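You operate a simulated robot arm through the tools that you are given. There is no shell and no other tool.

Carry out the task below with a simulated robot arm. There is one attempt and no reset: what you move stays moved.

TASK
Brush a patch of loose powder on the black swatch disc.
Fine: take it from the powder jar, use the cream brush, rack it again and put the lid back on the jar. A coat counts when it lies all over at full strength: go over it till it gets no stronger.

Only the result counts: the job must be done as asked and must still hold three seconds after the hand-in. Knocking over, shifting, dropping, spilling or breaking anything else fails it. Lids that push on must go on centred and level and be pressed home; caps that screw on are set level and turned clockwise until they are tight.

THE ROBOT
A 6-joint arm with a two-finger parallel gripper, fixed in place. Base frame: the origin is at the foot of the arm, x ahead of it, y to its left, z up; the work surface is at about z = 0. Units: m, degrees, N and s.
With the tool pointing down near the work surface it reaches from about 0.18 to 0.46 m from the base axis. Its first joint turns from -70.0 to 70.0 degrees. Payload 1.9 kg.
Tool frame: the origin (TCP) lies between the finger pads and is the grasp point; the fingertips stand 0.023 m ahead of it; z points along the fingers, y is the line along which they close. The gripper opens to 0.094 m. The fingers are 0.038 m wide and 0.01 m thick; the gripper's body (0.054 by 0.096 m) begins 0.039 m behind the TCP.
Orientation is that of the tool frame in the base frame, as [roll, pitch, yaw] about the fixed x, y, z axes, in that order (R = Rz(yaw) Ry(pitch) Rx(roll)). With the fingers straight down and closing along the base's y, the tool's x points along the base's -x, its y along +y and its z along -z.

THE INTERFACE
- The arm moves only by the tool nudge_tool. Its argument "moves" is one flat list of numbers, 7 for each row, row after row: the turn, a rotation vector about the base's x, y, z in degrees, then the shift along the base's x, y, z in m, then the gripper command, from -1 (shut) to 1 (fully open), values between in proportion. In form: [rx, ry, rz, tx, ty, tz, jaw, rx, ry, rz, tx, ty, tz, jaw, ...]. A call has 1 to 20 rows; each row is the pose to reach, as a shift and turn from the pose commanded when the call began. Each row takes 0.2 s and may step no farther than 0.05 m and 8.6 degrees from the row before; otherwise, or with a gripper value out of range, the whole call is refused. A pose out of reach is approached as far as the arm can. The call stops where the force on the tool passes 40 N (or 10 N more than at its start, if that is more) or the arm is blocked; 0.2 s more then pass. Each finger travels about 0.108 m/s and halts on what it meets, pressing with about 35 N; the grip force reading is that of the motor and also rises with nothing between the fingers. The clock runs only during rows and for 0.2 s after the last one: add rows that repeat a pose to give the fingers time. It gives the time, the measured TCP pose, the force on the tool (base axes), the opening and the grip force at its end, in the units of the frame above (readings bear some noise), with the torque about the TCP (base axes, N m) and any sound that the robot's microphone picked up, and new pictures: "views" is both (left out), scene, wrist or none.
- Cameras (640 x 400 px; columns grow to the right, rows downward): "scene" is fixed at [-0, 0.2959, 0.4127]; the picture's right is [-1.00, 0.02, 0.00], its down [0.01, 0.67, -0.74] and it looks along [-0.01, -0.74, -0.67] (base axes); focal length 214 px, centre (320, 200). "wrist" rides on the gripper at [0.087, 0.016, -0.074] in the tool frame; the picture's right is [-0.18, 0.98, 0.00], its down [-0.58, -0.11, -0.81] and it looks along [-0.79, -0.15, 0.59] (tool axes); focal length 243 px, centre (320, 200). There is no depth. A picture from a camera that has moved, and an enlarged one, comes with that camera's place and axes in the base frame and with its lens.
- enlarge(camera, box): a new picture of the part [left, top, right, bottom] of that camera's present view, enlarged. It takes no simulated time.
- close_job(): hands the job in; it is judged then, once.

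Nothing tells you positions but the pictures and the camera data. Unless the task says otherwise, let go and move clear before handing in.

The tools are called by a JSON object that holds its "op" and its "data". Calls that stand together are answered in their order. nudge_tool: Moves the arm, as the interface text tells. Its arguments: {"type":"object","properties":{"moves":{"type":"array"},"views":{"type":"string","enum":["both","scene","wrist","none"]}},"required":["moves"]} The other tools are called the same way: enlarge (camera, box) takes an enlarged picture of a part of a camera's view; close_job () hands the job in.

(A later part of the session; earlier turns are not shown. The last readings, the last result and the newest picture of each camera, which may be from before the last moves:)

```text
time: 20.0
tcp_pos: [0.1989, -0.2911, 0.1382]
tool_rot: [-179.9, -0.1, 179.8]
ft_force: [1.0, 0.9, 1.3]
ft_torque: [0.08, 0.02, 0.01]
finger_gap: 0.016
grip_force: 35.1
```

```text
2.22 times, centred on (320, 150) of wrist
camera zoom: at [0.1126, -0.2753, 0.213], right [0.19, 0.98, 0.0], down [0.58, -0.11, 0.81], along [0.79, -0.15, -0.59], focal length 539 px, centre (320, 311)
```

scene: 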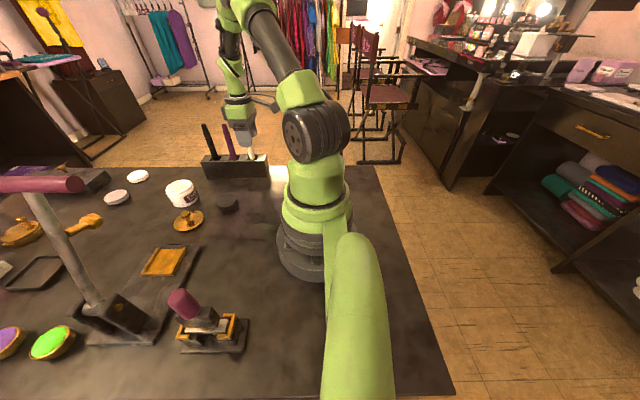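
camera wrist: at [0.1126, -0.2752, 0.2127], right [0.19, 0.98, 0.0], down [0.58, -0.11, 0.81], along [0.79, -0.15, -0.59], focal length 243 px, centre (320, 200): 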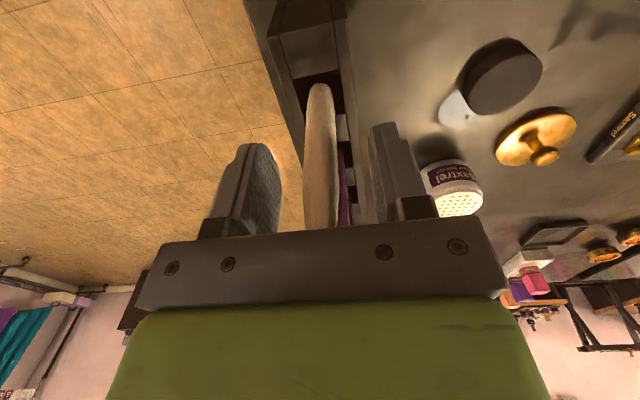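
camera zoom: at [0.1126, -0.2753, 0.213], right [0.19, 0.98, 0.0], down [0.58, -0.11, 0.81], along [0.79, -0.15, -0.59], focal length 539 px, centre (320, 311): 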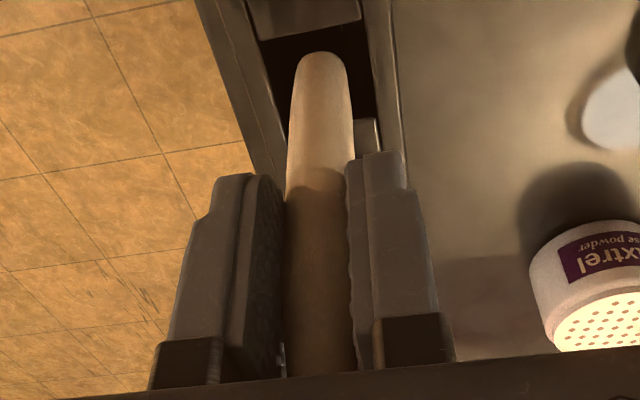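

The brush is gripped, 16 mm across. The rack pose to return to is a commanded (0.2007, -0.2917, 0.137). I'll lift straight up slowly.

{"op": "nudge_tool", "data": {"moves": [0, 0, 0, 0, 0, 0.005, -1, 0, 0, 0, 0, 0, 0.012, -1, 0, 0, 0, 0, 0, 0.022, -1, 0, 0, 0, 0, 0, 0.034, -1, 0, 0, 0, 0, 0, 0.048, -1, 0, 0, 0, 0, 0, 0.064, -1, 0, 0, 0, 0, 0, 0.08, -1, 0, 0, 0, 0, 0, 0.096, -1, 0, 0, 0, 0, 0, 0.11, -1, 0, 0, 0, 0, 0, 0.11, -1], "views": "both"}}

{"op": "enlarge", "data": {"camera": "scene", "box": [180, 60, 290, 190]}}

{"op": "enlarge", "data": {"camera": "wrist", "box": [220, 0, 420, 180]}}

```text
time: 22.2
tcp_pos: [0.201, -0.2923, 0.2473]
tool_rot: [180.0, -0.1, 179.8]
ft_force: [0.0, -0.7, 0.3]
ft_torque: [0.01, -0.01, -0.03]
finger_gap: 0.0161
grip_force: 35.0
camera wrist: at [0.1148, -0.2755, 0.3221], right [0.19, 0.98, 0.0], down [0.58, -0.11, 0.81], along [0.79, -0.15, -0.59], focal length 243 px, centre (320, 200)
```

scene: 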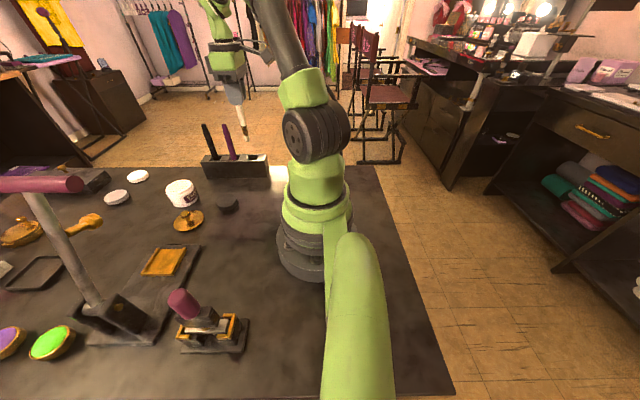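
wrist: 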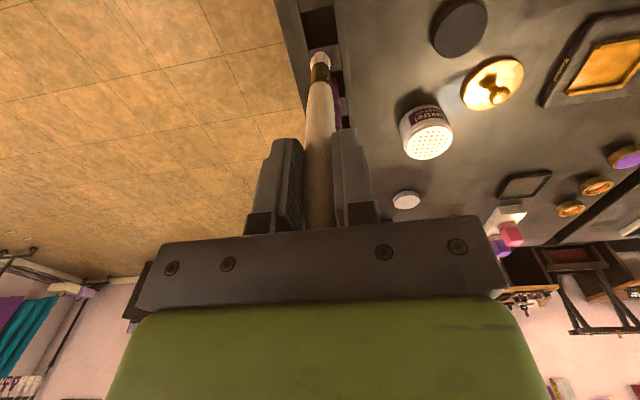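

```text
3.08 times, centred on (235, 125) of scene
camera zoom: at [0.0, 0.2959, 0.4127], right [-1.0, 0.02, 0.0], down [0.01, 0.67, -0.74], along [-0.01, -0.74, -0.67], focal length 660 px, centre (582, 431)
```

zoom: 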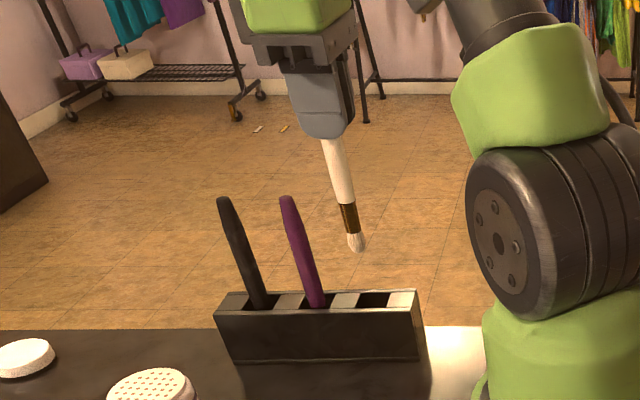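

```text
2.22 times, centred on (320, 90) of wrist
camera zoom: at [0.1148, -0.2755, 0.3221], right [0.19, 0.98, 0.0], down [0.58, -0.11, 0.81], along [0.79, -0.15, -0.59], focal length 539 px, centre (320, 444)
```

zoom: 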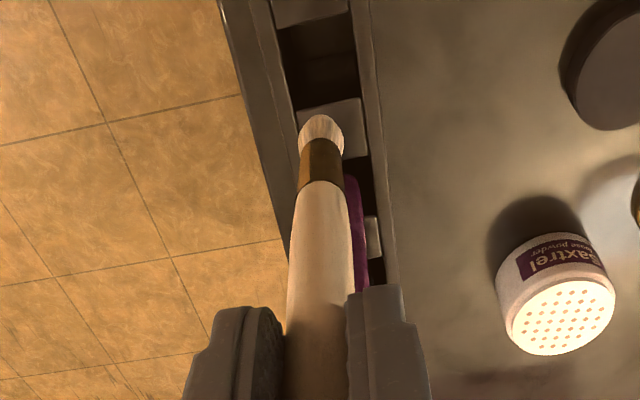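

The cream brush is free, and its bristle tip is about 0.127 m below the TCP. I'll move it first in +y to clear the rack, then over the open jar, and stop about 2 cm above the sifter.

{"op": "nudge_tool", "data": {"moves": [0, 0, 0, 0, 0.03, 0, -1, 0, 0, 0, 0, 0.06, 0, -1, 0, 0, 0, 0, 0.09, 0, -1, 0, 0, 0, 0.035, 0.1, 0, -1, 0, 0, 0, 0.07, 0.11, 0, -1, 0, 0, 0, 0.105, 0.118, 0, -1, 0, 0, 0, 0.14, 0.124, 0, -1, 0, 0, 0, 0.1693, 0.1277, 0, -1, 0, 0, 0, 0.1693, 0.1277, -0.025, -1, 0, 0, 0, 0.1693, 0.1277, -0.047, -1, 0, 0, 0, 0.1693, 0.1277, -0.047, -1], "views": "both"}}

{"op": "enlarge", "data": {"camera": "scene", "box": [120, 130, 260, 230]}}

{"op": "enlarge", "data": {"camera": "wrist", "box": [230, 0, 410, 140]}}

```text
time: 24.6
tcp_pos: [0.3701, -0.1642, 0.198]
tool_rot: [180.0, 0.2, 179.9]
ft_force: [-0.3, -0.5, -0.4]
ft_torque: [0.02, -0.02, 0.02]
finger_gap: 0.016
grip_force: 35.1
camera wrist: at [0.2839, -0.1487, 0.2729], right [0.19, 0.98, 0.0], down [0.58, -0.11, 0.81], along [0.79, -0.15, -0.59], focal length 243 px, centre (320, 200)
```

scene: 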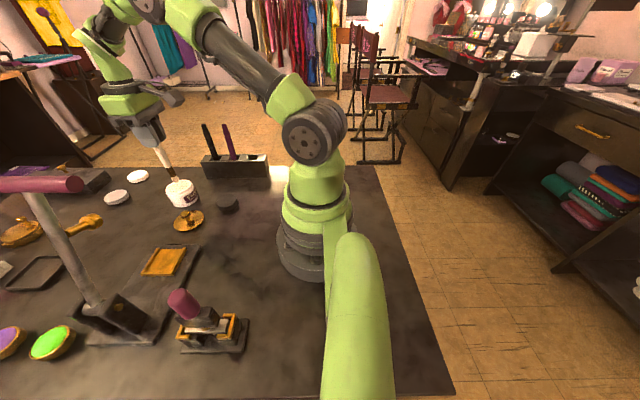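
wrist: 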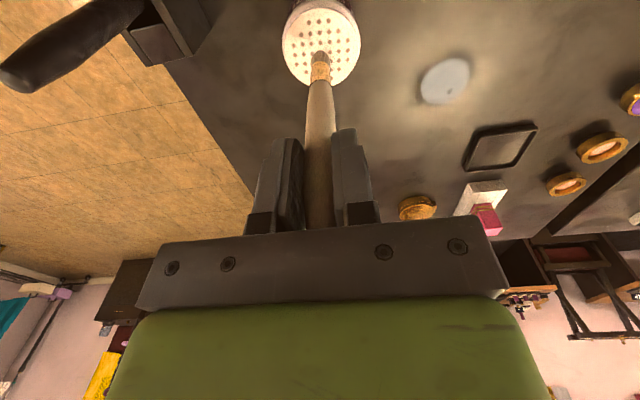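

```text
4.00 times, centred on (190, 180) of scene
camera zoom: at [0.0, 0.2959, 0.4127], right [-1.0, 0.02, 0.0], down [0.01, 0.67, -0.74], along [-0.01, -0.74, -0.67], focal length 858 px, centre (840, 280)
```

zoom: 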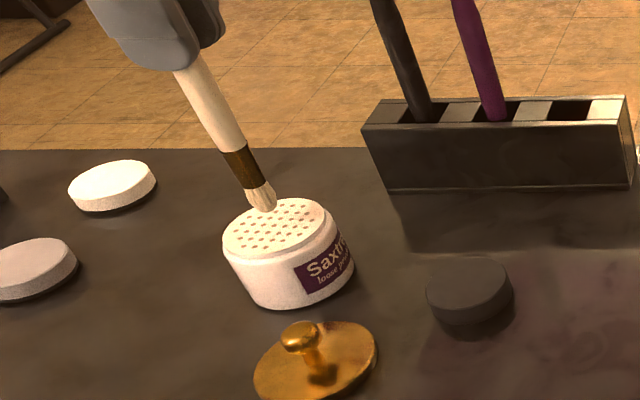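

```text
2.86 times, centred on (320, 70) of wrist
camera zoom: at [0.2839, -0.1487, 0.2729], right [0.19, 0.98, 0.0], down [0.58, -0.11, 0.81], along [0.79, -0.15, -0.59], focal length 693 px, centre (320, 571)
```

zoom: 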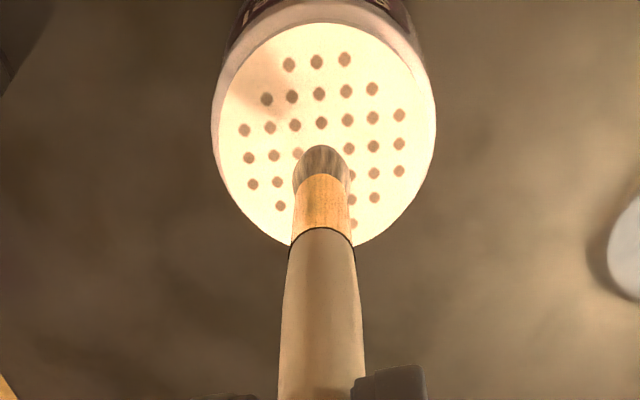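

The bristle tip is over the middle of the sifter, about 15 mm above it. I'll lower it in small steps until the bristles touch.

{"op": "nudge_tool", "data": {"moves": [0, 0, 0, 0, 0, -0.006, -1, 0, 0, 0, 0, 0, -0.01, -1, 0, 0, 0, 0, 0, -0.012, -1, 0, 0, 0, 0, 0, -0.012, -1], "views": "none"}}

{"op": "enlarge", "data": {"camera": "scene", "box": [140, 150, 220, 220]}}

{"op": "enlarge", "data": {"camera": "wrist", "box": [250, 0, 390, 110]}}

```text
time: 25.6
tcp_pos: [0.3712, -0.1637, 0.1862]
tool_rot: [-180.0, 0.0, 179.8]
ft_force: [0.0, 0.2, 0.4]
ft_torque: [0.0, 0.04, 0.01]
finger_gap: 0.0161
grip_force: 34.6
```

```text
5.71 times, centred on (180, 185) of scene
camera zoom: at [0.0, 0.2959, 0.4127], right [-1.0, 0.02, 0.0], down [0.01, 0.67, -0.74], along [-0.01, -0.74, -0.67], focal length 1226 px, centre (1120, 286)
```

zoom: 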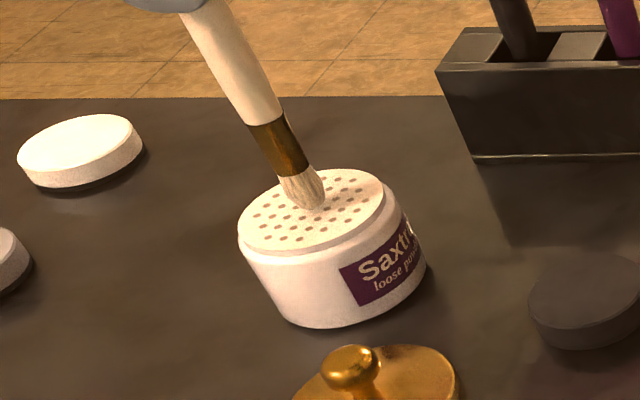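

```text
3.64 times, centred on (320, 55) of wrist
camera zoom: at [0.2843, -0.148, 0.2619], right [0.19, 0.98, 0.0], down [0.58, -0.11, 0.81], along [0.79, -0.15, -0.59], focal length 882 px, centre (320, 727)
```

zoom: 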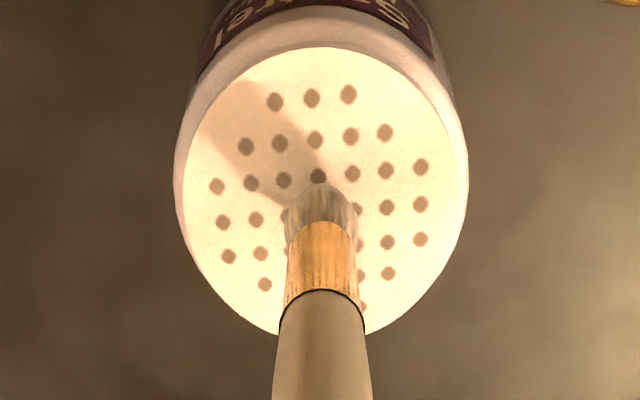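

{"op": "nudge_tool", "data": {"moves": [0, 0, 0, 0, 0, -0.001, -1, 0, 0, 0, 0, 0, -0.002, -1, 0, 0, 0, 0, 0, -0.003, -1, 0, 0, 0, 0, 0, -0.003, -1], "views": "none"}}

{"op": "enlarge", "data": {"camera": "scene", "box": [140, 150, 220, 220]}}

{"op": "enlarge", "data": {"camera": "wrist", "box": [250, 0, 390, 110]}}

```text
time: 26.6
tcp_pos: [0.3712, -0.1642, 0.1867]
tool_rot: [-179.9, 0.3, 179.9]
ft_force: [-2.6, 1.0, 24.3]
ft_torque: [0.09, 0.27, -0.01]
finger_gap: 0.0161
grip_force: 34.8
```

```text
5.71 times, centred on (180, 185) of scene
camera zoom: at [0.0, 0.296, 0.4126], right [-1.0, 0.02, 0.0], down [0.01, 0.67, -0.74], along [-0.01, -0.74, -0.67], focal length 1226 px, centre (1120, 286)
```

zoom: 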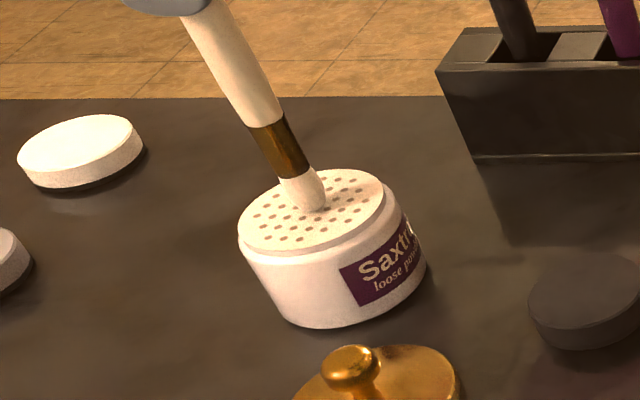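

```text
3.64 times, centred on (320, 55) of wrist
camera zoom: at [0.2846, -0.1481, 0.2599], right [0.19, 0.98, 0.0], down [0.58, -0.11, 0.81], along [0.8, -0.15, -0.59], focal length 882 px, centre (320, 727)
```

zoom: 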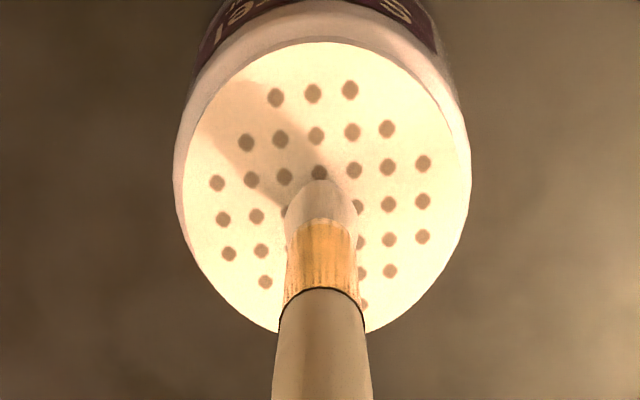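

The bristles touched at a commanded z of about 0.1865 and now look pale and coated, so the powder is coming through. I'll ease off and check how well the bristles are loaded.

{"op": "nudge_tool", "data": {"moves": [0, 0, 0, 0, 0, 0.0015, -1, 0, 0, 0, 0, 0, 0.005, -1, 0, 0, 0, 0, 0, 0.015, -1, 0, 0, 0, 0, 0, 0.015, -1], "views": "none"}}

{"op": "enlarge", "data": {"camera": "scene", "box": [140, 140, 220, 210]}}

{"op": "enlarge", "data": {"camera": "wrist", "box": [250, 0, 390, 110]}}

```text
time: 27.6
tcp_pos: [0.3702, -0.1642, 0.1982]
tool_rot: [179.9, 0.0, 179.8]
ft_force: [0.4, -0.5, -0.3]
ft_torque: [0.0, 0.01, -0.01]
finger_gap: 0.0158
grip_force: 34.6
```

```text
5.71 times, centred on (180, 175) of scene
camera zoom: at [0.0, 0.2959, 0.4127], right [-1.0, 0.02, 0.0], down [0.01, 0.67, -0.74], along [-0.01, -0.74, -0.67], focal length 1226 px, centre (1120, 343)
```

zoom: 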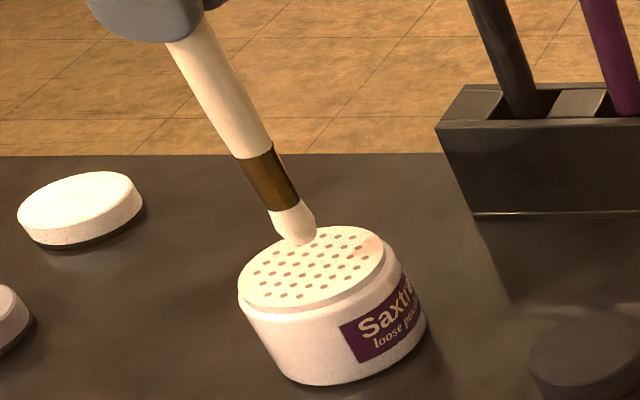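

```text
3.64 times, centred on (320, 55) of wrist
camera zoom: at [0.2839, -0.1483, 0.2739], right [0.19, 0.98, 0.0], down [0.58, -0.11, 0.81], along [0.79, -0.15, -0.59], focal length 882 px, centre (320, 727)
```

zoom: 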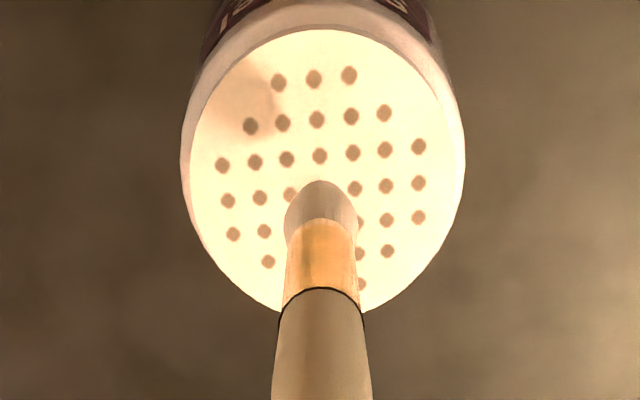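

The bristles are fully coated with pale powder. I'll carry the brush to just above the black disc and line it up.

{"op": "nudge_tool", "data": {"moves": [0, 0, 0, 0, 0, 0.01, -1, 0, 0, 0, -0.03, 0.004, 0.01, -1, 0, 0, 0, -0.06, 0.009, 0.01, -1, 0, 0, 0, -0.09, 0.014, 0.005, -1, 0, 0, 0, -0.121, 0.018, 0, -1, 0, 0, 0, -0.121, 0.018, -0.015, -1, 0, 0, 0, -0.121, 0.018, -0.027, -1, 0, 0, 0, -0.121, 0.018, -0.027, -1], "views": "both"}}

{"op": "enlarge", "data": {"camera": "scene", "box": [180, 160, 280, 240]}}

{"op": "enlarge", "data": {"camera": "wrist", "box": [230, 0, 410, 140]}}

```text
time: 29.4
tcp_pos: [0.2488, -0.1461, 0.1737]
tool_rot: [180.0, 0.0, 179.9]
ft_force: [-0.1, 0.3, 0.1]
ft_torque: [-0.04, 0.02, 0.02]
finger_gap: 0.0158
grip_force: 35.1
camera wrist: at [0.1625, -0.1304, 0.2483], right [0.19, 0.98, 0.0], down [0.58, -0.11, 0.81], along [0.79, -0.15, -0.59], focal length 243 px, centre (320, 200)
```

scene: 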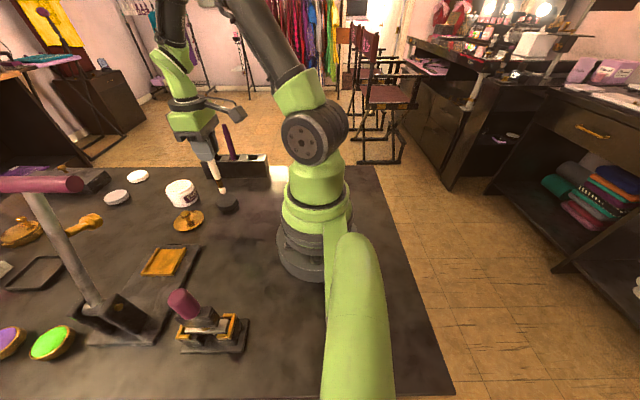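
wrist: 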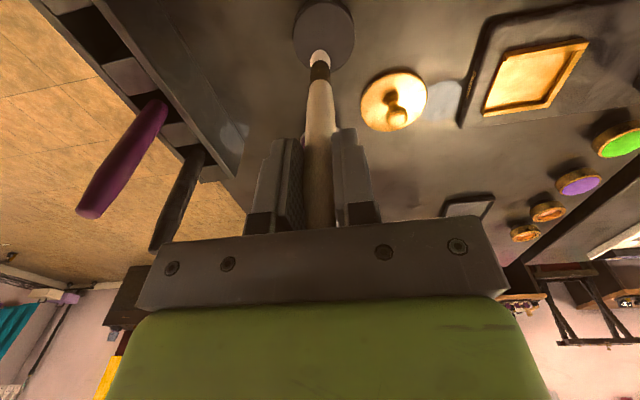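

```text
5.00 times, centred on (230, 200) of scene
camera zoom: at [0.0, 0.2959, 0.4127], right [-1.0, 0.02, 0.0], down [0.01, 0.67, -0.74], along [-0.01, -0.74, -0.67], focal length 1072 px, centre (770, 200)
```

zoom: 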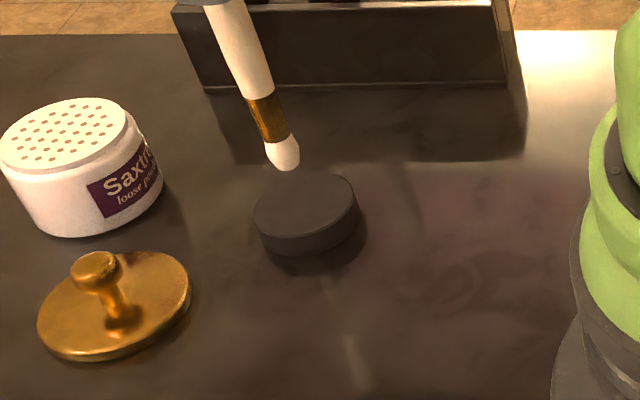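

```text
2.86 times, centred on (320, 70) of wrist
camera zoom: at [0.1625, -0.1304, 0.2483], right [0.19, 0.98, 0.0], down [0.58, -0.11, 0.81], along [0.79, -0.15, -0.59], focal length 693 px, centre (320, 571)
```

zoom: 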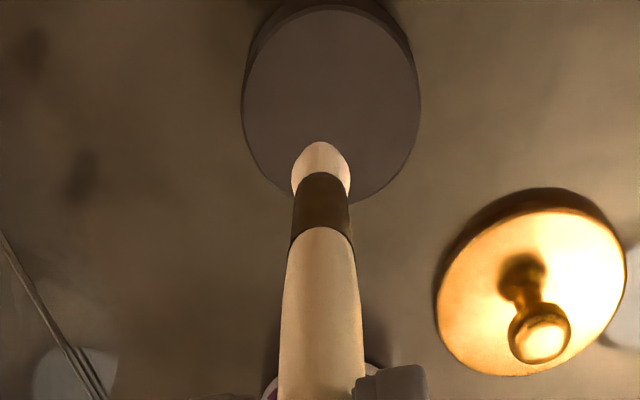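

The disc's top face is centred at about (0.247, -0.1435), with a radius near 0.027 and top z≈0.015. I'll come down over its centre and step slowly until the bristles touch.

{"op": "nudge_tool", "data": {"moves": [0, 0, 0, -0.0018, 0.0025, -0.01, -1, 0, 0, 0, -0.0018, 0.0025, -0.02, -1, 0, 0, 0, -0.0018, 0.0025, -0.0225, -1, 0, 0, 0, -0.0018, 0.0025, -0.0235, -1, 0, 0, 0, -0.0018, 0.0025, -0.0235, -1], "views": "none"}}

{"op": "enlarge", "data": {"camera": "scene", "box": [190, 170, 270, 230]}}

{"op": "enlarge", "data": {"camera": "wrist", "box": [250, 0, 390, 110]}}

```text
time: 30.6
tcp_pos: [0.2487, -0.1435, 0.1507]
tool_rot: [-179.9, 0.2, 179.8]
ft_force: [1.0, 1.1, 26.0]
ft_torque: [0.16, -0.13, -0.01]
finger_gap: 0.0161
grip_force: 35.0
```

```text
6.67 times, centred on (230, 200) of scene
camera zoom: at [0.0, 0.296, 0.4127], right [-1.0, 0.02, 0.0], down [0.01, 0.67, -0.74], along [-0.01, -0.74, -0.67], focal length 1430 px, centre (920, 200)
```

zoom: 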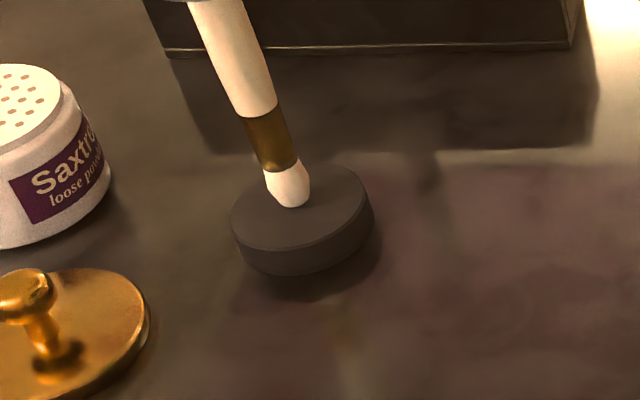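

```text
3.64 times, centred on (320, 55) of wrist
camera zoom: at [0.1615, -0.1273, 0.2251], right [0.19, 0.98, 0.0], down [0.58, -0.11, 0.81], along [0.79, -0.15, -0.59], focal length 882 px, centre (320, 727)
```

zoom: 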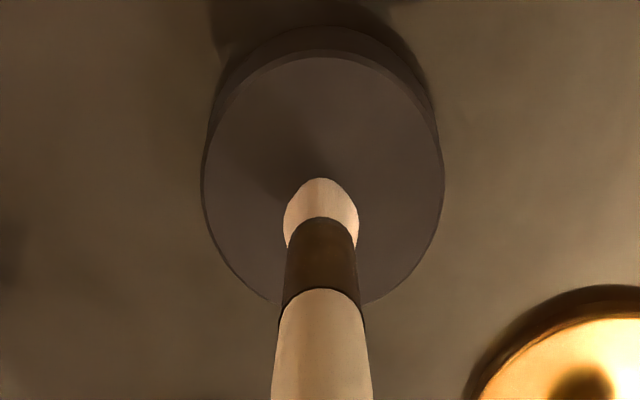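

The bristles touched with about 26 N, harder than I want. I'll ease off to a light contact.

{"op": "nudge_tool", "data": {"moves": [0, 0, 0, 0, 0, 0.0006, -1, 0, 0, 0, 0, 0, 0.0006, -1], "views": "none"}}

```text
time: 31.2
tcp_pos: [0.248, -0.144, 0.1498]
tool_rot: [-179.9, 0.2, 180.0]
ft_force: [4.9, -0.4, 17.2]
ft_torque: [0.02, -0.48, 0.01]
finger_gap: 0.016
grip_force: 35.1
```

{"op": "nudge_tool", "data": {"moves": [0, 0, 0, 0, 0, 0.0006, -1, 0, 0, 0, 0, 0, 0.0006, -1], "views": "none"}}

```text
time: 31.8
tcp_pos: [0.2458, -0.1432, 0.1498]
tool_rot: [179.9, 0.2, 179.9]
ft_force: [3.4, -1.3, 4.7]
ft_torque: [-0.14, -0.43, 0.02]
finger_gap: 0.0162
grip_force: 34.5
```

Contact is light now, at about 5 N and commanded z=0.1537. I'll brush a small ring around the disc centre to see how the powder lays down.

{"op": "nudge_tool", "data": {"moves": [0, 0, 0, 0.004, 0.0005, 0, -1, 0, 0, 0, 0.008, 0.0005, 0, -1, 0, 0, 0, 0.0057, 0.0062, 0, -1, 0, 0, 0, 0, 0.0085, 0, -1, 0, 0, 0, -0.0057, 0.0062, 0, -1, 0, 0, 0, -0.008, 0.0005, 0, -1, 0, 0, 0, -0.0057, -0.0052, 0, -1, 0, 0, 0, 0, -0.0075, 0, -1, 0, 0, 0, 0.0057, -0.0052, 0, -1, 0, 0, 0, 0.008, 0.0005, 0, -1], "views": "none"}}

{"op": "enlarge", "data": {"camera": "scene", "box": [190, 170, 270, 230]}}

{"op": "enlarge", "data": {"camera": "wrist", "box": [250, 0, 390, 110]}}

```text
time: 34.0
tcp_pos: [0.2553, -0.1436, 0.1508]
tool_rot: [-180.0, -0.1, 179.9]
ft_force: [-0.1, -0.3, 0.1]
ft_torque: [-0.03, 0.02, -0.01]
finger_gap: 0.016
grip_force: 35.3
```

```text
6.67 times, centred on (230, 200) of scene
camera zoom: at [0.0, 0.2959, 0.4127], right [-1.0, 0.02, 0.0], down [0.01, 0.67, -0.74], along [-0.01, -0.74, -0.67], focal length 1430 px, centre (920, 200)
```

zoom: 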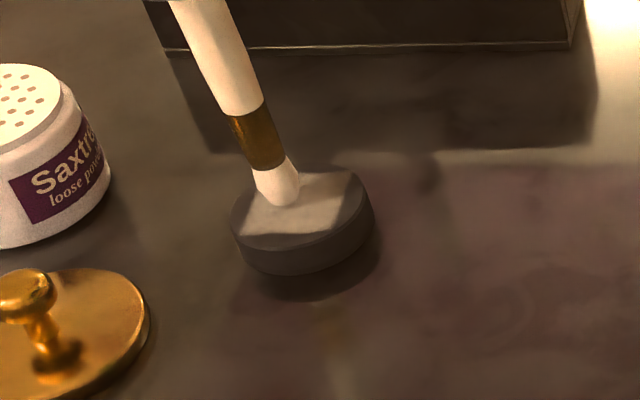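

```text
3.64 times, centred on (320, 55) of wrist
camera zoom: at [0.1692, -0.1271, 0.2258], right [0.19, 0.98, 0.0], down [0.58, -0.11, 0.81], along [0.79, -0.15, -0.59], focal length 882 px, centre (320, 727)
```

zoom: 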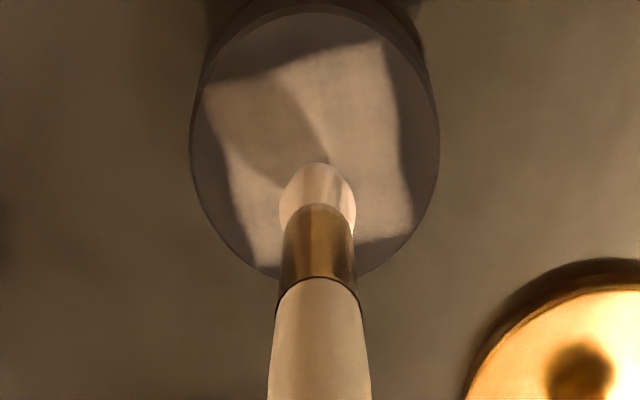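

A square patch of powder is already showing on the disc. I'll lift slightly to see how evenly and strongly it lies.

{"op": "nudge_tool", "data": {"moves": [0, 0, 0, 0, 0, 0.008, -1, 0, 0, 0, 0.01, 0, 0.03, -1, 0, 0, 0, 0.03, 0, 0.03, -1, 0, 0, 0, 0.03, 0, 0.03, -1], "views": "none"}}

{"op": "enlarge", "data": {"camera": "scene", "box": [190, 150, 270, 230]}}

{"op": "enlarge", "data": {"camera": "wrist", "box": [250, 0, 390, 110]}}

```text
time: 35.0
tcp_pos: [0.2863, -0.1421, 0.1806]
tool_rot: [180.0, 0.0, 179.9]
ft_force: [-0.1, 0.8, 0.2]
ft_torque: [0.01, 0.01, 0.02]
finger_gap: 0.0159
grip_force: 35.1
```

```text
5.00 times, centred on (230, 190) of scene
camera zoom: at [0.0, 0.2959, 0.4127], right [-1.0, 0.02, 0.0], down [0.01, 0.67, -0.74], along [-0.01, -0.74, -0.67], focal length 1072 px, centre (770, 250)
```

zoom: 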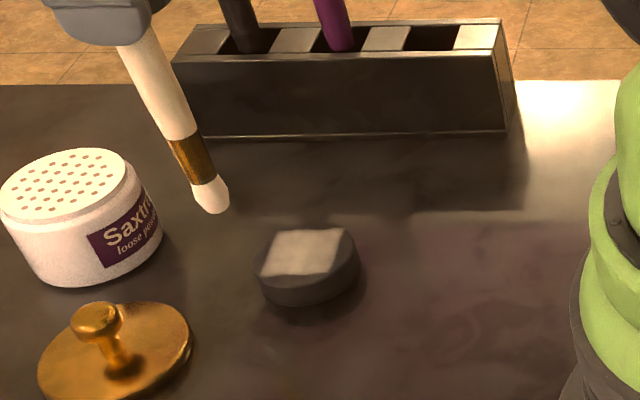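

```text
3.64 times, centred on (320, 55) of wrist
camera zoom: at [0.1998, -0.1266, 0.2558], right [0.19, 0.98, 0.0], down [0.58, -0.11, 0.81], along [0.79, -0.15, -0.59], focal length 882 px, centre (320, 727)
```

zoom: 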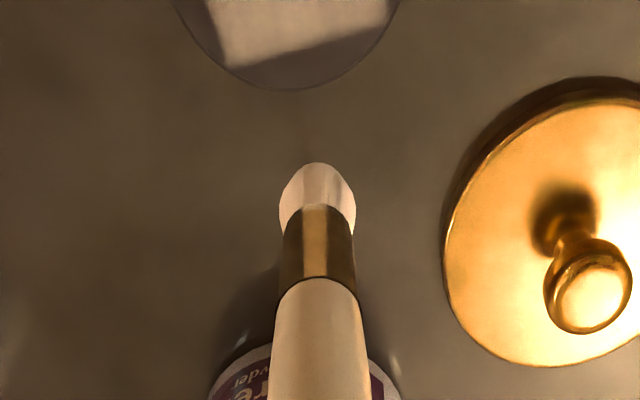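

{"op": "enlarge", "data": {"camera": "scene", "box": [210, 188, 246, 216]}}

```text
14.29 times, centred on (228, 202) of scene
camera zoom: at [0.0, 0.2959, 0.4127], right [-1.0, 0.02, 0.0], down [0.01, 0.67, -0.74], along [-0.01, -0.74, -0.67], focal length 3064 px, centre (1634, 171)
```

zoom: 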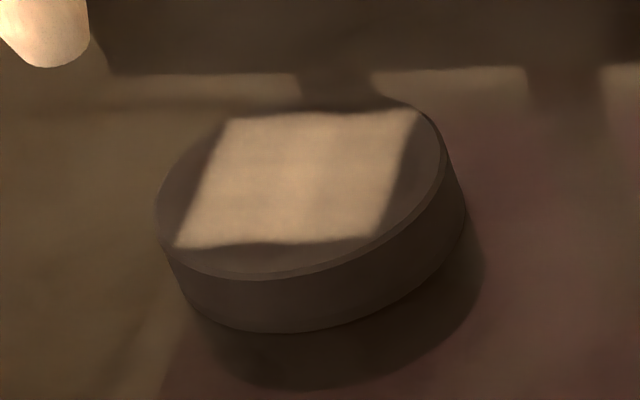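

The patch shows up as a square on the disc, but it isn't at full strength yet. I'll go over the whole patch in a light raster, then check again.

{"op": "nudge_tool", "data": {"moves": [0, 0, 0, -0.03, -0.007, -0.01, -1, 0, 0, 0, -0.0519, -0.014, -0.025, -1, 0, 0, 0, -0.0519, -0.014, -0.0302, -1, 0, 0, 0, -0.0379, -0.014, -0.0302, -1, 0, 0, 0, -0.0239, -0.014, -0.0302, -1, 0, 0, 0, -0.0239, -0.007, -0.0302, -1, 0, 0, 0, -0.0379, -0.007, -0.0302, -1, 0, 0, 0, -0.0519, -0.007, -0.0302, -1, 0, 0, 0, -0.0519, 0, -0.0302, -1, 0, 0, 0, -0.0379, 0, -0.0302, -1, 0, 0, 0, -0.0239, 0, -0.0302, -1, 0, 0, 0, -0.0239, 0.007, -0.0302, -1, 0, 0, 0, -0.0379, 0.007, -0.0302, -1, 0, 0, 0, -0.0519, 0.007, -0.0302, -1, 0, 0, 0, -0.0519, 0.014, -0.0302, -1, 0, 0, 0, -0.0379, 0.014, -0.0302, -1, 0, 0, 0, -0.0239, 0.014, -0.0302, -1, 0, 0, 0, -0.0379, 0, -0.0302, -1, 0, 0, 0, -0.0379, 0, -0.015, -1, 0, 0, 0, -0.01, 0, 0, -1], "views": "none"}}

{"op": "enlarge", "data": {"camera": "scene", "box": [210, 188, 246, 216]}}

{"op": "enlarge", "data": {"camera": "scene", "box": [190, 150, 270, 230]}}

{"op": "enlarge", "data": {"camera": "wrist", "box": [250, 0, 390, 110]}}

```text
time: 39.2
tcp_pos: [0.2763, -0.1424, 0.1784]
tool_rot: [-180.0, 0.0, 179.9]
ft_force: [-0.4, 0.4, -0.9]
ft_torque: [0.03, -0.01, -0.01]
finger_gap: 0.0161
grip_force: 35.3
```

```text
14.29 times, centred on (228, 202) of scene
camera zoom: at [0.0, 0.2959, 0.4127], right [-1.0, 0.02, 0.0], down [0.01, 0.67, -0.74], along [-0.01, -0.74, -0.67], focal length 3064 px, centre (1634, 171)
```

zoom: 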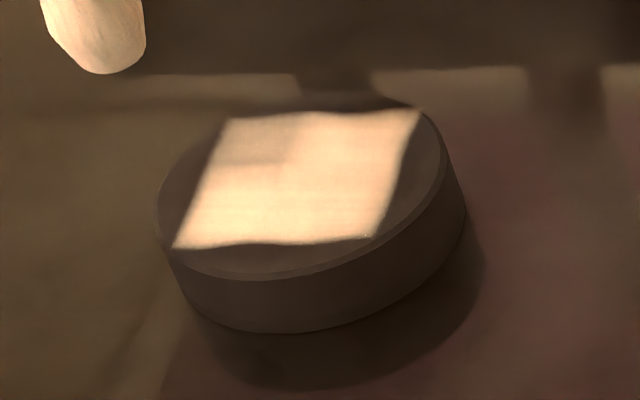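

```text
5.00 times, centred on (230, 190) of scene
camera zoom: at [0.0, 0.2959, 0.4127], right [-1.0, 0.02, 0.0], down [0.01, 0.67, -0.74], along [-0.01, -0.74, -0.67], focal length 1072 px, centre (770, 250)
```

zoom: 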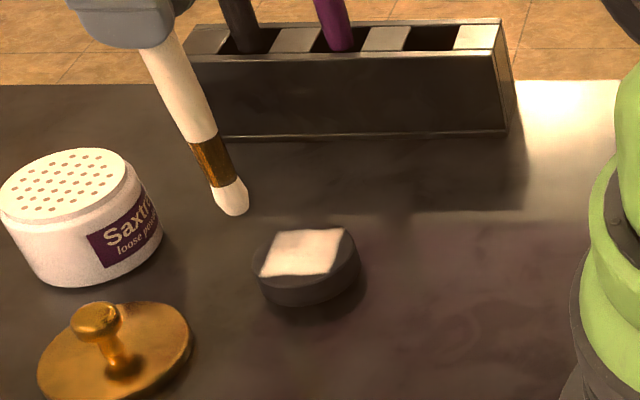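

```text
3.64 times, centred on (320, 55) of wrist
camera zoom: at [0.1896, -0.126, 0.2547], right [0.19, 0.98, 0.0], down [0.58, -0.11, 0.81], along [0.79, -0.15, -0.59], focal length 882 px, centre (320, 727)
```

zoom: 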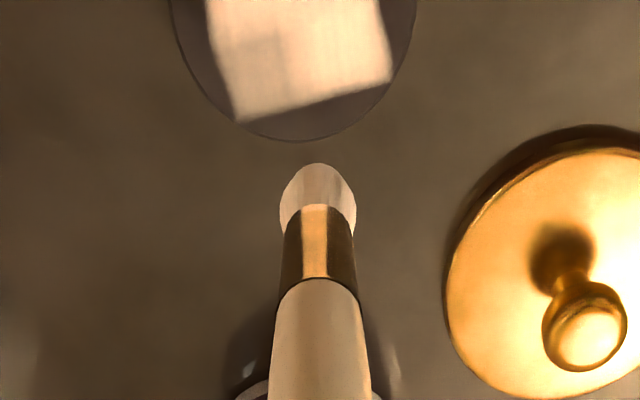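

The patch is much brighter, but one corner (towards +x, −y) is dimmer. I'll make another full raster with slightly wider strokes to reach the corners.

{"op": "nudge_tool", "data": {"moves": [0, 0, 0, -0.02, -0.008, -0.012, -1, 0, 0, 0, -0.044, -0.0155, -0.026, -1, 0, 0, 0, -0.044, -0.0155, -0.0302, -1, 0, 0, 0, -0.028, -0.0155, -0.0302, -1, 0, 0, 0, -0.012, -0.0155, -0.0302, -1, 0, 0, 0, -0.012, -0.0075, -0.0302, -1, 0, 0, 0, -0.028, -0.0075, -0.0302, -1, 0, 0, 0, -0.044, -0.0075, -0.0302, -1, 0, 0, 0, -0.044, 0.0005, -0.0302, -1, 0, 0, 0, -0.028, 0.0005, -0.0302, -1, 0, 0, 0, -0.012, 0.0005, -0.0302, -1, 0, 0, 0, -0.012, 0.0085, -0.0302, -1, 0, 0, 0, -0.028, 0.0085, -0.0302, -1, 0, 0, 0, -0.044, 0.0085, -0.0302, -1, 0, 0, 0, -0.044, 0.0165, -0.0302, -1, 0, 0, 0, -0.028, 0.0165, -0.0302, -1, 0, 0, 0, -0.012, 0.0165, -0.0302, -1, 0, 0, 0, -0.012, 0.0165, -0.015, -1, 0, 0, 0, 0, 0, 0, -1], "views": "none"}}

{"op": "enlarge", "data": {"camera": "scene", "box": [210, 188, 246, 216]}}

{"op": "enlarge", "data": {"camera": "scene", "box": [190, 150, 270, 230]}}

{"op": "enlarge", "data": {"camera": "wrist", "box": [250, 0, 390, 110]}}

```text
time: 43.2
tcp_pos: [0.2751, -0.1433, 0.1816]
tool_rot: [179.9, 0.1, 179.9]
ft_force: [-0.3, -0.3, 0.1]
ft_torque: [-0.03, -0.03, 0.0]
finger_gap: 0.0162
grip_force: 35.6
```

```text
14.29 times, centred on (228, 202) of scene
camera zoom: at [0.0, 0.296, 0.4127], right [-1.0, 0.02, 0.0], down [0.01, 0.67, -0.74], along [-0.01, -0.74, -0.67], focal length 3064 px, centre (1634, 171)
```

zoom: 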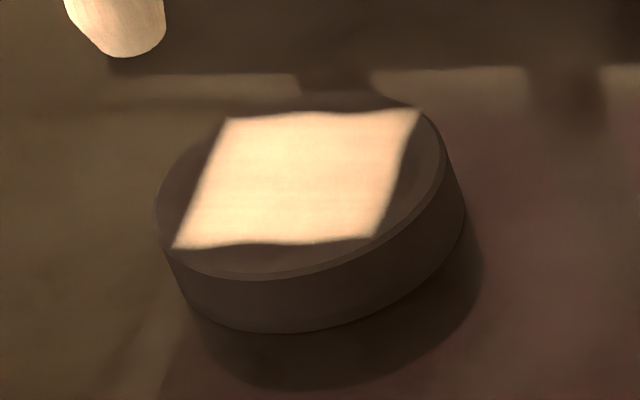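

```text
5.00 times, centred on (230, 190) of scene
camera zoom: at [0.0, 0.296, 0.4127], right [-1.0, 0.02, 0.0], down [0.01, 0.67, -0.74], along [-0.01, -0.74, -0.67], focal length 1072 px, centre (770, 250)
```

zoom: 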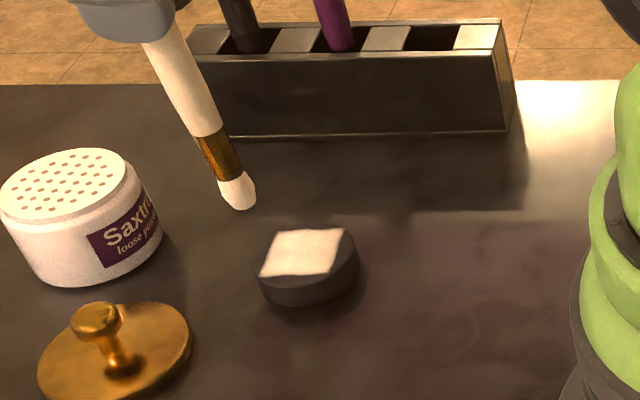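

```text
3.64 times, centred on (320, 55) of wrist
camera zoom: at [0.1894, -0.1277, 0.2567], right [0.19, 0.98, 0.0], down [0.58, -0.11, 0.81], along [0.79, -0.15, -0.59], focal length 882 px, centre (320, 727)
```

zoom: 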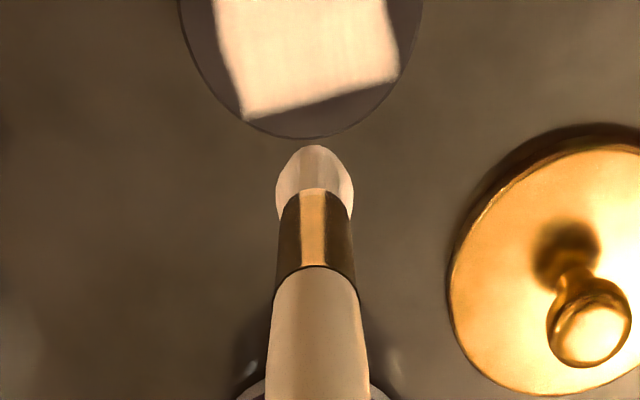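

The patch now looks even and bright. To be sure it gets no stronger, and that the brush isn't just running dry, I'll reload lightly and make another pass. The brush has also tilted about 3° in the grip towards −x, so I'll allow for that.

{"op": "nudge_tool", "data": {"moves": [0, 0, 0, 0, 0, 0.022, -1, 0, 0, 0, 0.03, -0.006, 0.022, -1, 0, 0, 0, 0.06, -0.012, 0.022, -1, 0, 0, 0, 0.09, -0.018, 0.022, -1, 0, 0, 0, 0.1, -0.021, 0.022, -1, 0, 0, 0, 0.1, -0.021, 0.012, -1, 0, 0, 0, 0.1, -0.021, 0.005, -1, 0, 0, 0, 0.1, -0.021, 0.004, -1, 0, 0, 0, 0.1, -0.021, 0.004, -1], "views": "none"}}

{"op": "enlarge", "data": {"camera": "scene", "box": [140, 150, 220, 220]}}

{"op": "enlarge", "data": {"camera": "wrist", "box": [250, 0, 390, 110]}}

```text
time: 45.2
tcp_pos: [0.3752, -0.1636, 0.1844]
tool_rot: [180.0, 0.0, 179.9]
ft_force: [0.8, 0.3, 0.5]
ft_torque: [0.01, 0.0, 0.02]
finger_gap: 0.0163
grip_force: 34.4
```

```text
5.71 times, centred on (180, 185) of scene
camera zoom: at [0.0, 0.2959, 0.4127], right [-1.0, 0.02, 0.0], down [0.01, 0.67, -0.74], along [-0.01, -0.74, -0.67], focal length 1226 px, centre (1120, 286)
```

zoom: 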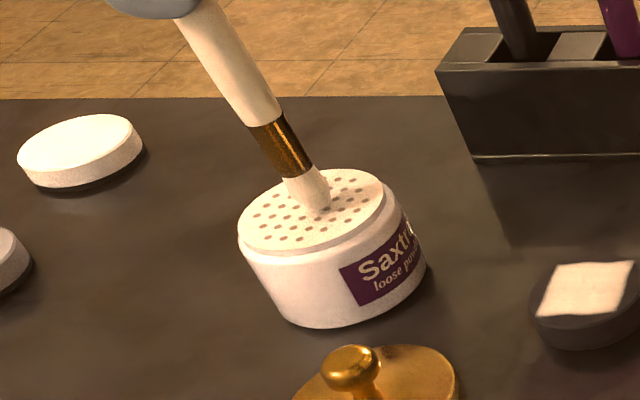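

```text
3.64 times, centred on (320, 55) of wrist
camera zoom: at [0.2895, -0.1472, 0.2595], right [0.19, 0.98, 0.0], down [0.58, -0.11, 0.81], along [0.79, -0.15, -0.59], focal length 882 px, centre (320, 727)
```

zoom: 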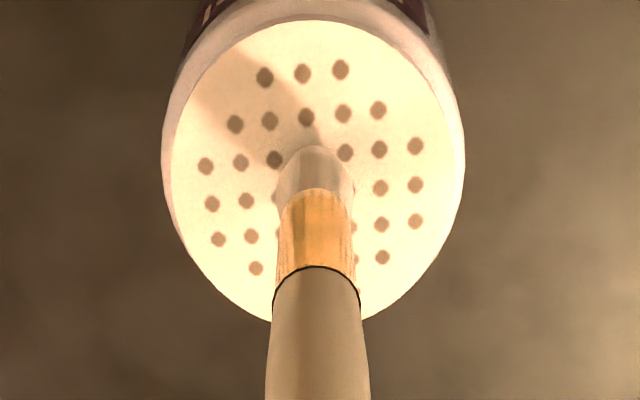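

{"op": "nudge_tool", "data": {"moves": [0, 0, 0, 0, 0, -0.0008, -1, 0, 0, 0, 0, 0, -0.0015, -1, 0, 0, 0, 0, 0, -0.0018, -1], "views": "none"}}

{"op": "enlarge", "data": {"camera": "wrist", "box": [250, 0, 390, 110]}}

```text
time: 46.0
tcp_pos: [0.3769, -0.1654, 0.1837]
tool_rot: [-179.9, 0.1, 179.9]
ft_force: [0.0, 1.1, 9.9]
ft_torque: [0.17, 0.07, 0.02]
finger_gap: 0.0161
grip_force: 34.9
```

```text
3.64 times, centred on (320, 55) of wrist
camera zoom: at [0.2892, -0.1477, 0.2586], right [0.19, 0.98, 0.0], down [0.58, -0.11, 0.81], along [0.79, -0.15, -0.59], focal length 882 px, centre (320, 727)
```

zoom: 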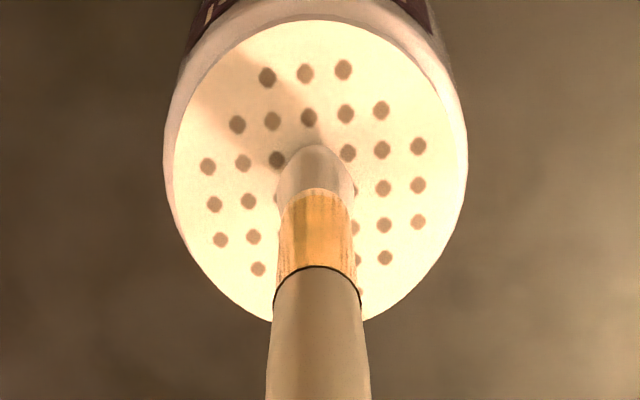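

The brush touched the sifter at about 10 N, so it's reloaded. I'll go back to the disc and brush in y strokes, stepping towards −x, which should also straighten the brush.

{"op": "nudge_tool", "data": {"moves": [0, 0, 0, 0, 0, 0.02, -1, 0, 0, 0, -0.03, 0.001, 0.02, -1, 0, 0, 0, -0.06, 0.002, 0.02, -1, 0, 0, 0, -0.09, 0.004, 0.015, -1, 0, 0, 0, -0.1072, 0.0055, -0.015, -1, 0, 0, 0, -0.1072, 0.0055, -0.028, -1, 0, 0, 0, -0.1072, 0.0055, -0.0324, -1, 0, 0, 0, -0.1072, 0.0215, -0.0324, -1, 0, 0, 0, -0.1072, 0.0375, -0.0324, -1, 0, 0, 0, -0.1147, 0.0375, -0.0324, -1, 0, 0, 0, -0.1147, 0.0215, -0.0324, -1, 0, 0, 0, -0.1147, 0.0055, -0.0324, -1, 0, 0, 0, -0.1222, 0.0055, -0.0324, -1, 0, 0, 0, -0.1222, 0.0215, -0.0324, -1, 0, 0, 0, -0.1222, 0.0375, -0.0324, -1, 0, 0, 0, -0.1297, 0.0375, -0.0324, -1, 0, 0, 0, -0.1297, 0.0215, -0.0324, -1, 0, 0, 0, -0.1297, 0.0055, -0.0324, -1, 0, 0, 0, -0.1372, 0.0055, -0.0324, -1, 0, 0, 0, -0.1372, 0.0215, -0.0324, -1], "views": "none"}}

{"op": "enlarge", "data": {"camera": "wrist", "box": [250, 0, 390, 110]}}

{"op": "enlarge", "data": {"camera": "scene", "box": [190, 150, 270, 230]}}

```text
time: 50.2
tcp_pos: [0.2394, -0.1402, 0.1518]
tool_rot: [-180.0, 0.1, 179.9]
ft_force: [0.9, -0.3, -0.4]
ft_torque: [0.0, 0.0, -0.04]
finger_gap: 0.0163
grip_force: 35.4
```

```text
3.64 times, centred on (320, 55) of wrist
camera zoom: at [0.1526, -0.1251, 0.2265], right [0.19, 0.98, 0.0], down [0.58, -0.11, 0.81], along [0.79, -0.15, -0.59], focal length 882 px, centre (320, 727)
```

zoom: 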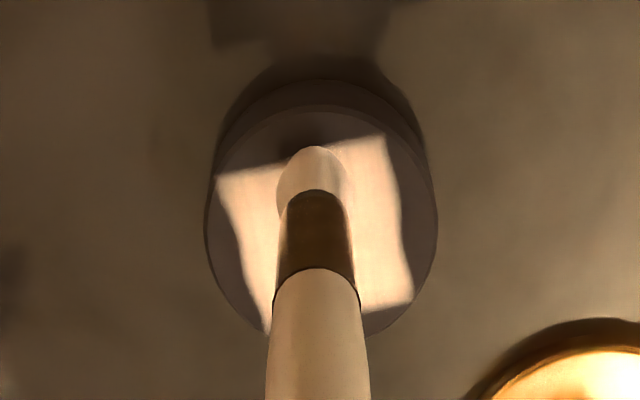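

```text
5.00 times, centred on (230, 190) of scene
camera zoom: at [0.0, 0.2959, 0.4127], right [-1.0, 0.02, 0.0], down [0.01, 0.67, -0.74], along [-0.01, -0.74, -0.67], focal length 1072 px, centre (770, 250)
```

zoom: 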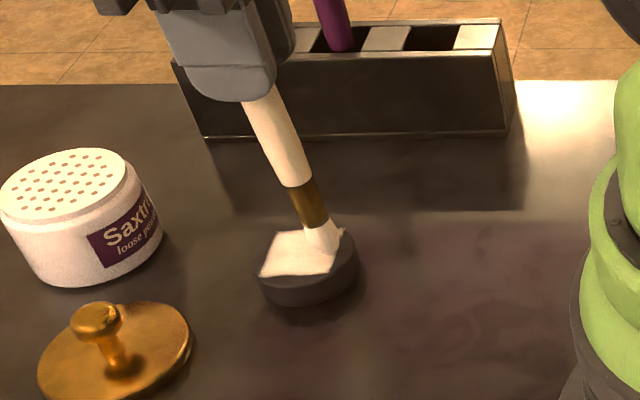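

The force is near zero here, so the bristles may be barely touching. I'll lower slightly and check.

{"op": "nudge_tool", "data": {"moves": [0, 0, 0, 0, 0.004, -0.0003, -1, 0, 0, 0, 0, 0.008, -0.0005, -1], "views": "none"}}

```text
time: 50.8
tcp_pos: [0.2387, -0.1334, 0.1507]
tool_rot: [-180.0, 0.1, 179.9]
ft_force: [0.5, 0.2, 0.7]
ft_torque: [-0.02, 0.04, 0.03]
finger_gap: 0.016
grip_force: 34.9
```

{"op": "nudge_tool", "data": {"moves": [0, 0, 0, 0, 0, -0.0005, -1, 0, 0, 0, 0, 0, -0.0005, -1], "views": "none"}}

```text
time: 51.4
tcp_pos: [0.2379, -0.1342, 0.1494]
tool_rot: [179.9, 0.1, 179.9]
ft_force: [-1.9, -0.2, 5.2]
ft_torque: [-0.02, 0.25, 0.0]
finger_gap: 0.016
grip_force: 35.0
```

The contact height is now at about commanded z=0.1525. I'll run the full pass again at this height and then look.

{"op": "nudge_tool", "data": {"moves": [0, 0, 0, 0, 0, 0.006, -1, 0, 0, 0, 0.03, -0.024, 0.006, -1, 0, 0, 0, 0.03, -0.024, 0, -1, 0, 0, 0, 0.03, -0.008, 0, -1, 0, 0, 0, 0.03, 0.008, 0, -1, 0, 0, 0, 0.022, 0.008, 0, -1, 0, 0, 0, 0.022, -0.008, 0, -1, 0, 0, 0, 0.022, -0.024, 0, -1, 0, 0, 0, 0.015, -0.024, 0, -1, 0, 0, 0, 0.015, -0.008, 0, -1, 0, 0, 0, 0.015, 0.008, 0, -1, 0, 0, 0, 0.0075, 0.008, 0, -1, 0, 0, 0, 0.0075, -0.008, 0, -1, 0, 0, 0, 0.0075, -0.024, 0, -1, 0, 0, 0, 0, -0.024, 0, -1, 0, 0, 0, 0, -0.008, 0, -1, 0, 0, 0, 0, 0.008, 0, -1, 0, 0, 0, 0, 0.008, 0.02, -1, 0, 0, 0, 0.03, 0.008, 0.03, -1, 0, 0, 0, 0.045, 0, 0.03, -1], "views": "none"}}

{"op": "enlarge", "data": {"camera": "scene", "box": [210, 188, 246, 216]}}

{"op": "enlarge", "data": {"camera": "scene", "box": [190, 150, 270, 230]}}

{"op": "enlarge", "data": {"camera": "wrist", "box": [250, 0, 390, 110]}}

```text
time: 55.6
tcp_pos: [0.2831, -0.1343, 0.1787]
tool_rot: [-180.0, 0.0, 179.9]
ft_force: [-0.7, 0.2, -0.4]
ft_torque: [0.01, 0.0, -0.03]
finger_gap: 0.0161
grip_force: 35.0
```

```text
14.29 times, centred on (228, 202) of scene
camera zoom: at [0.0, 0.296, 0.4127], right [-1.0, 0.02, 0.0], down [0.01, 0.67, -0.74], along [-0.01, -0.74, -0.67], focal length 3064 px, centre (1634, 171)
```

zoom: 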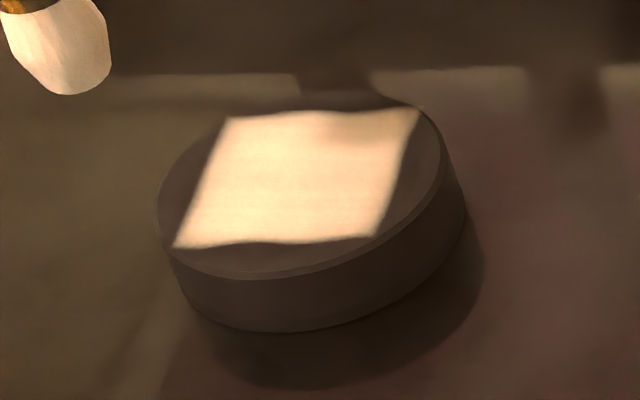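

```text
5.00 times, centred on (230, 190) of scene
camera zoom: at [0.0, 0.296, 0.4127], right [-1.0, 0.02, 0.0], down [0.01, 0.67, -0.74], along [-0.01, -0.74, -0.67], focal length 1072 px, centre (770, 250)
```

zoom: 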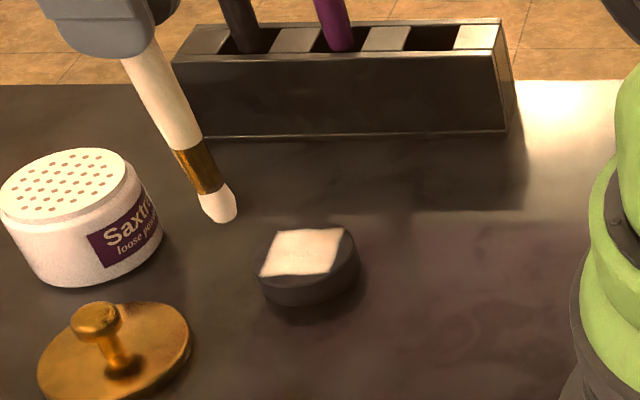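

```text
3.64 times, centred on (320, 55) of wrist
camera zoom: at [0.1959, -0.119, 0.254], right [0.19, 0.98, 0.0], down [0.58, -0.11, 0.81], along [0.79, -0.15, -0.59], focal length 882 px, centre (320, 727)
```

zoom: 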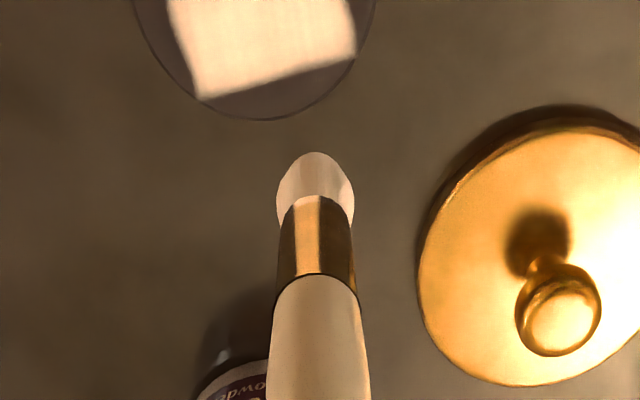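

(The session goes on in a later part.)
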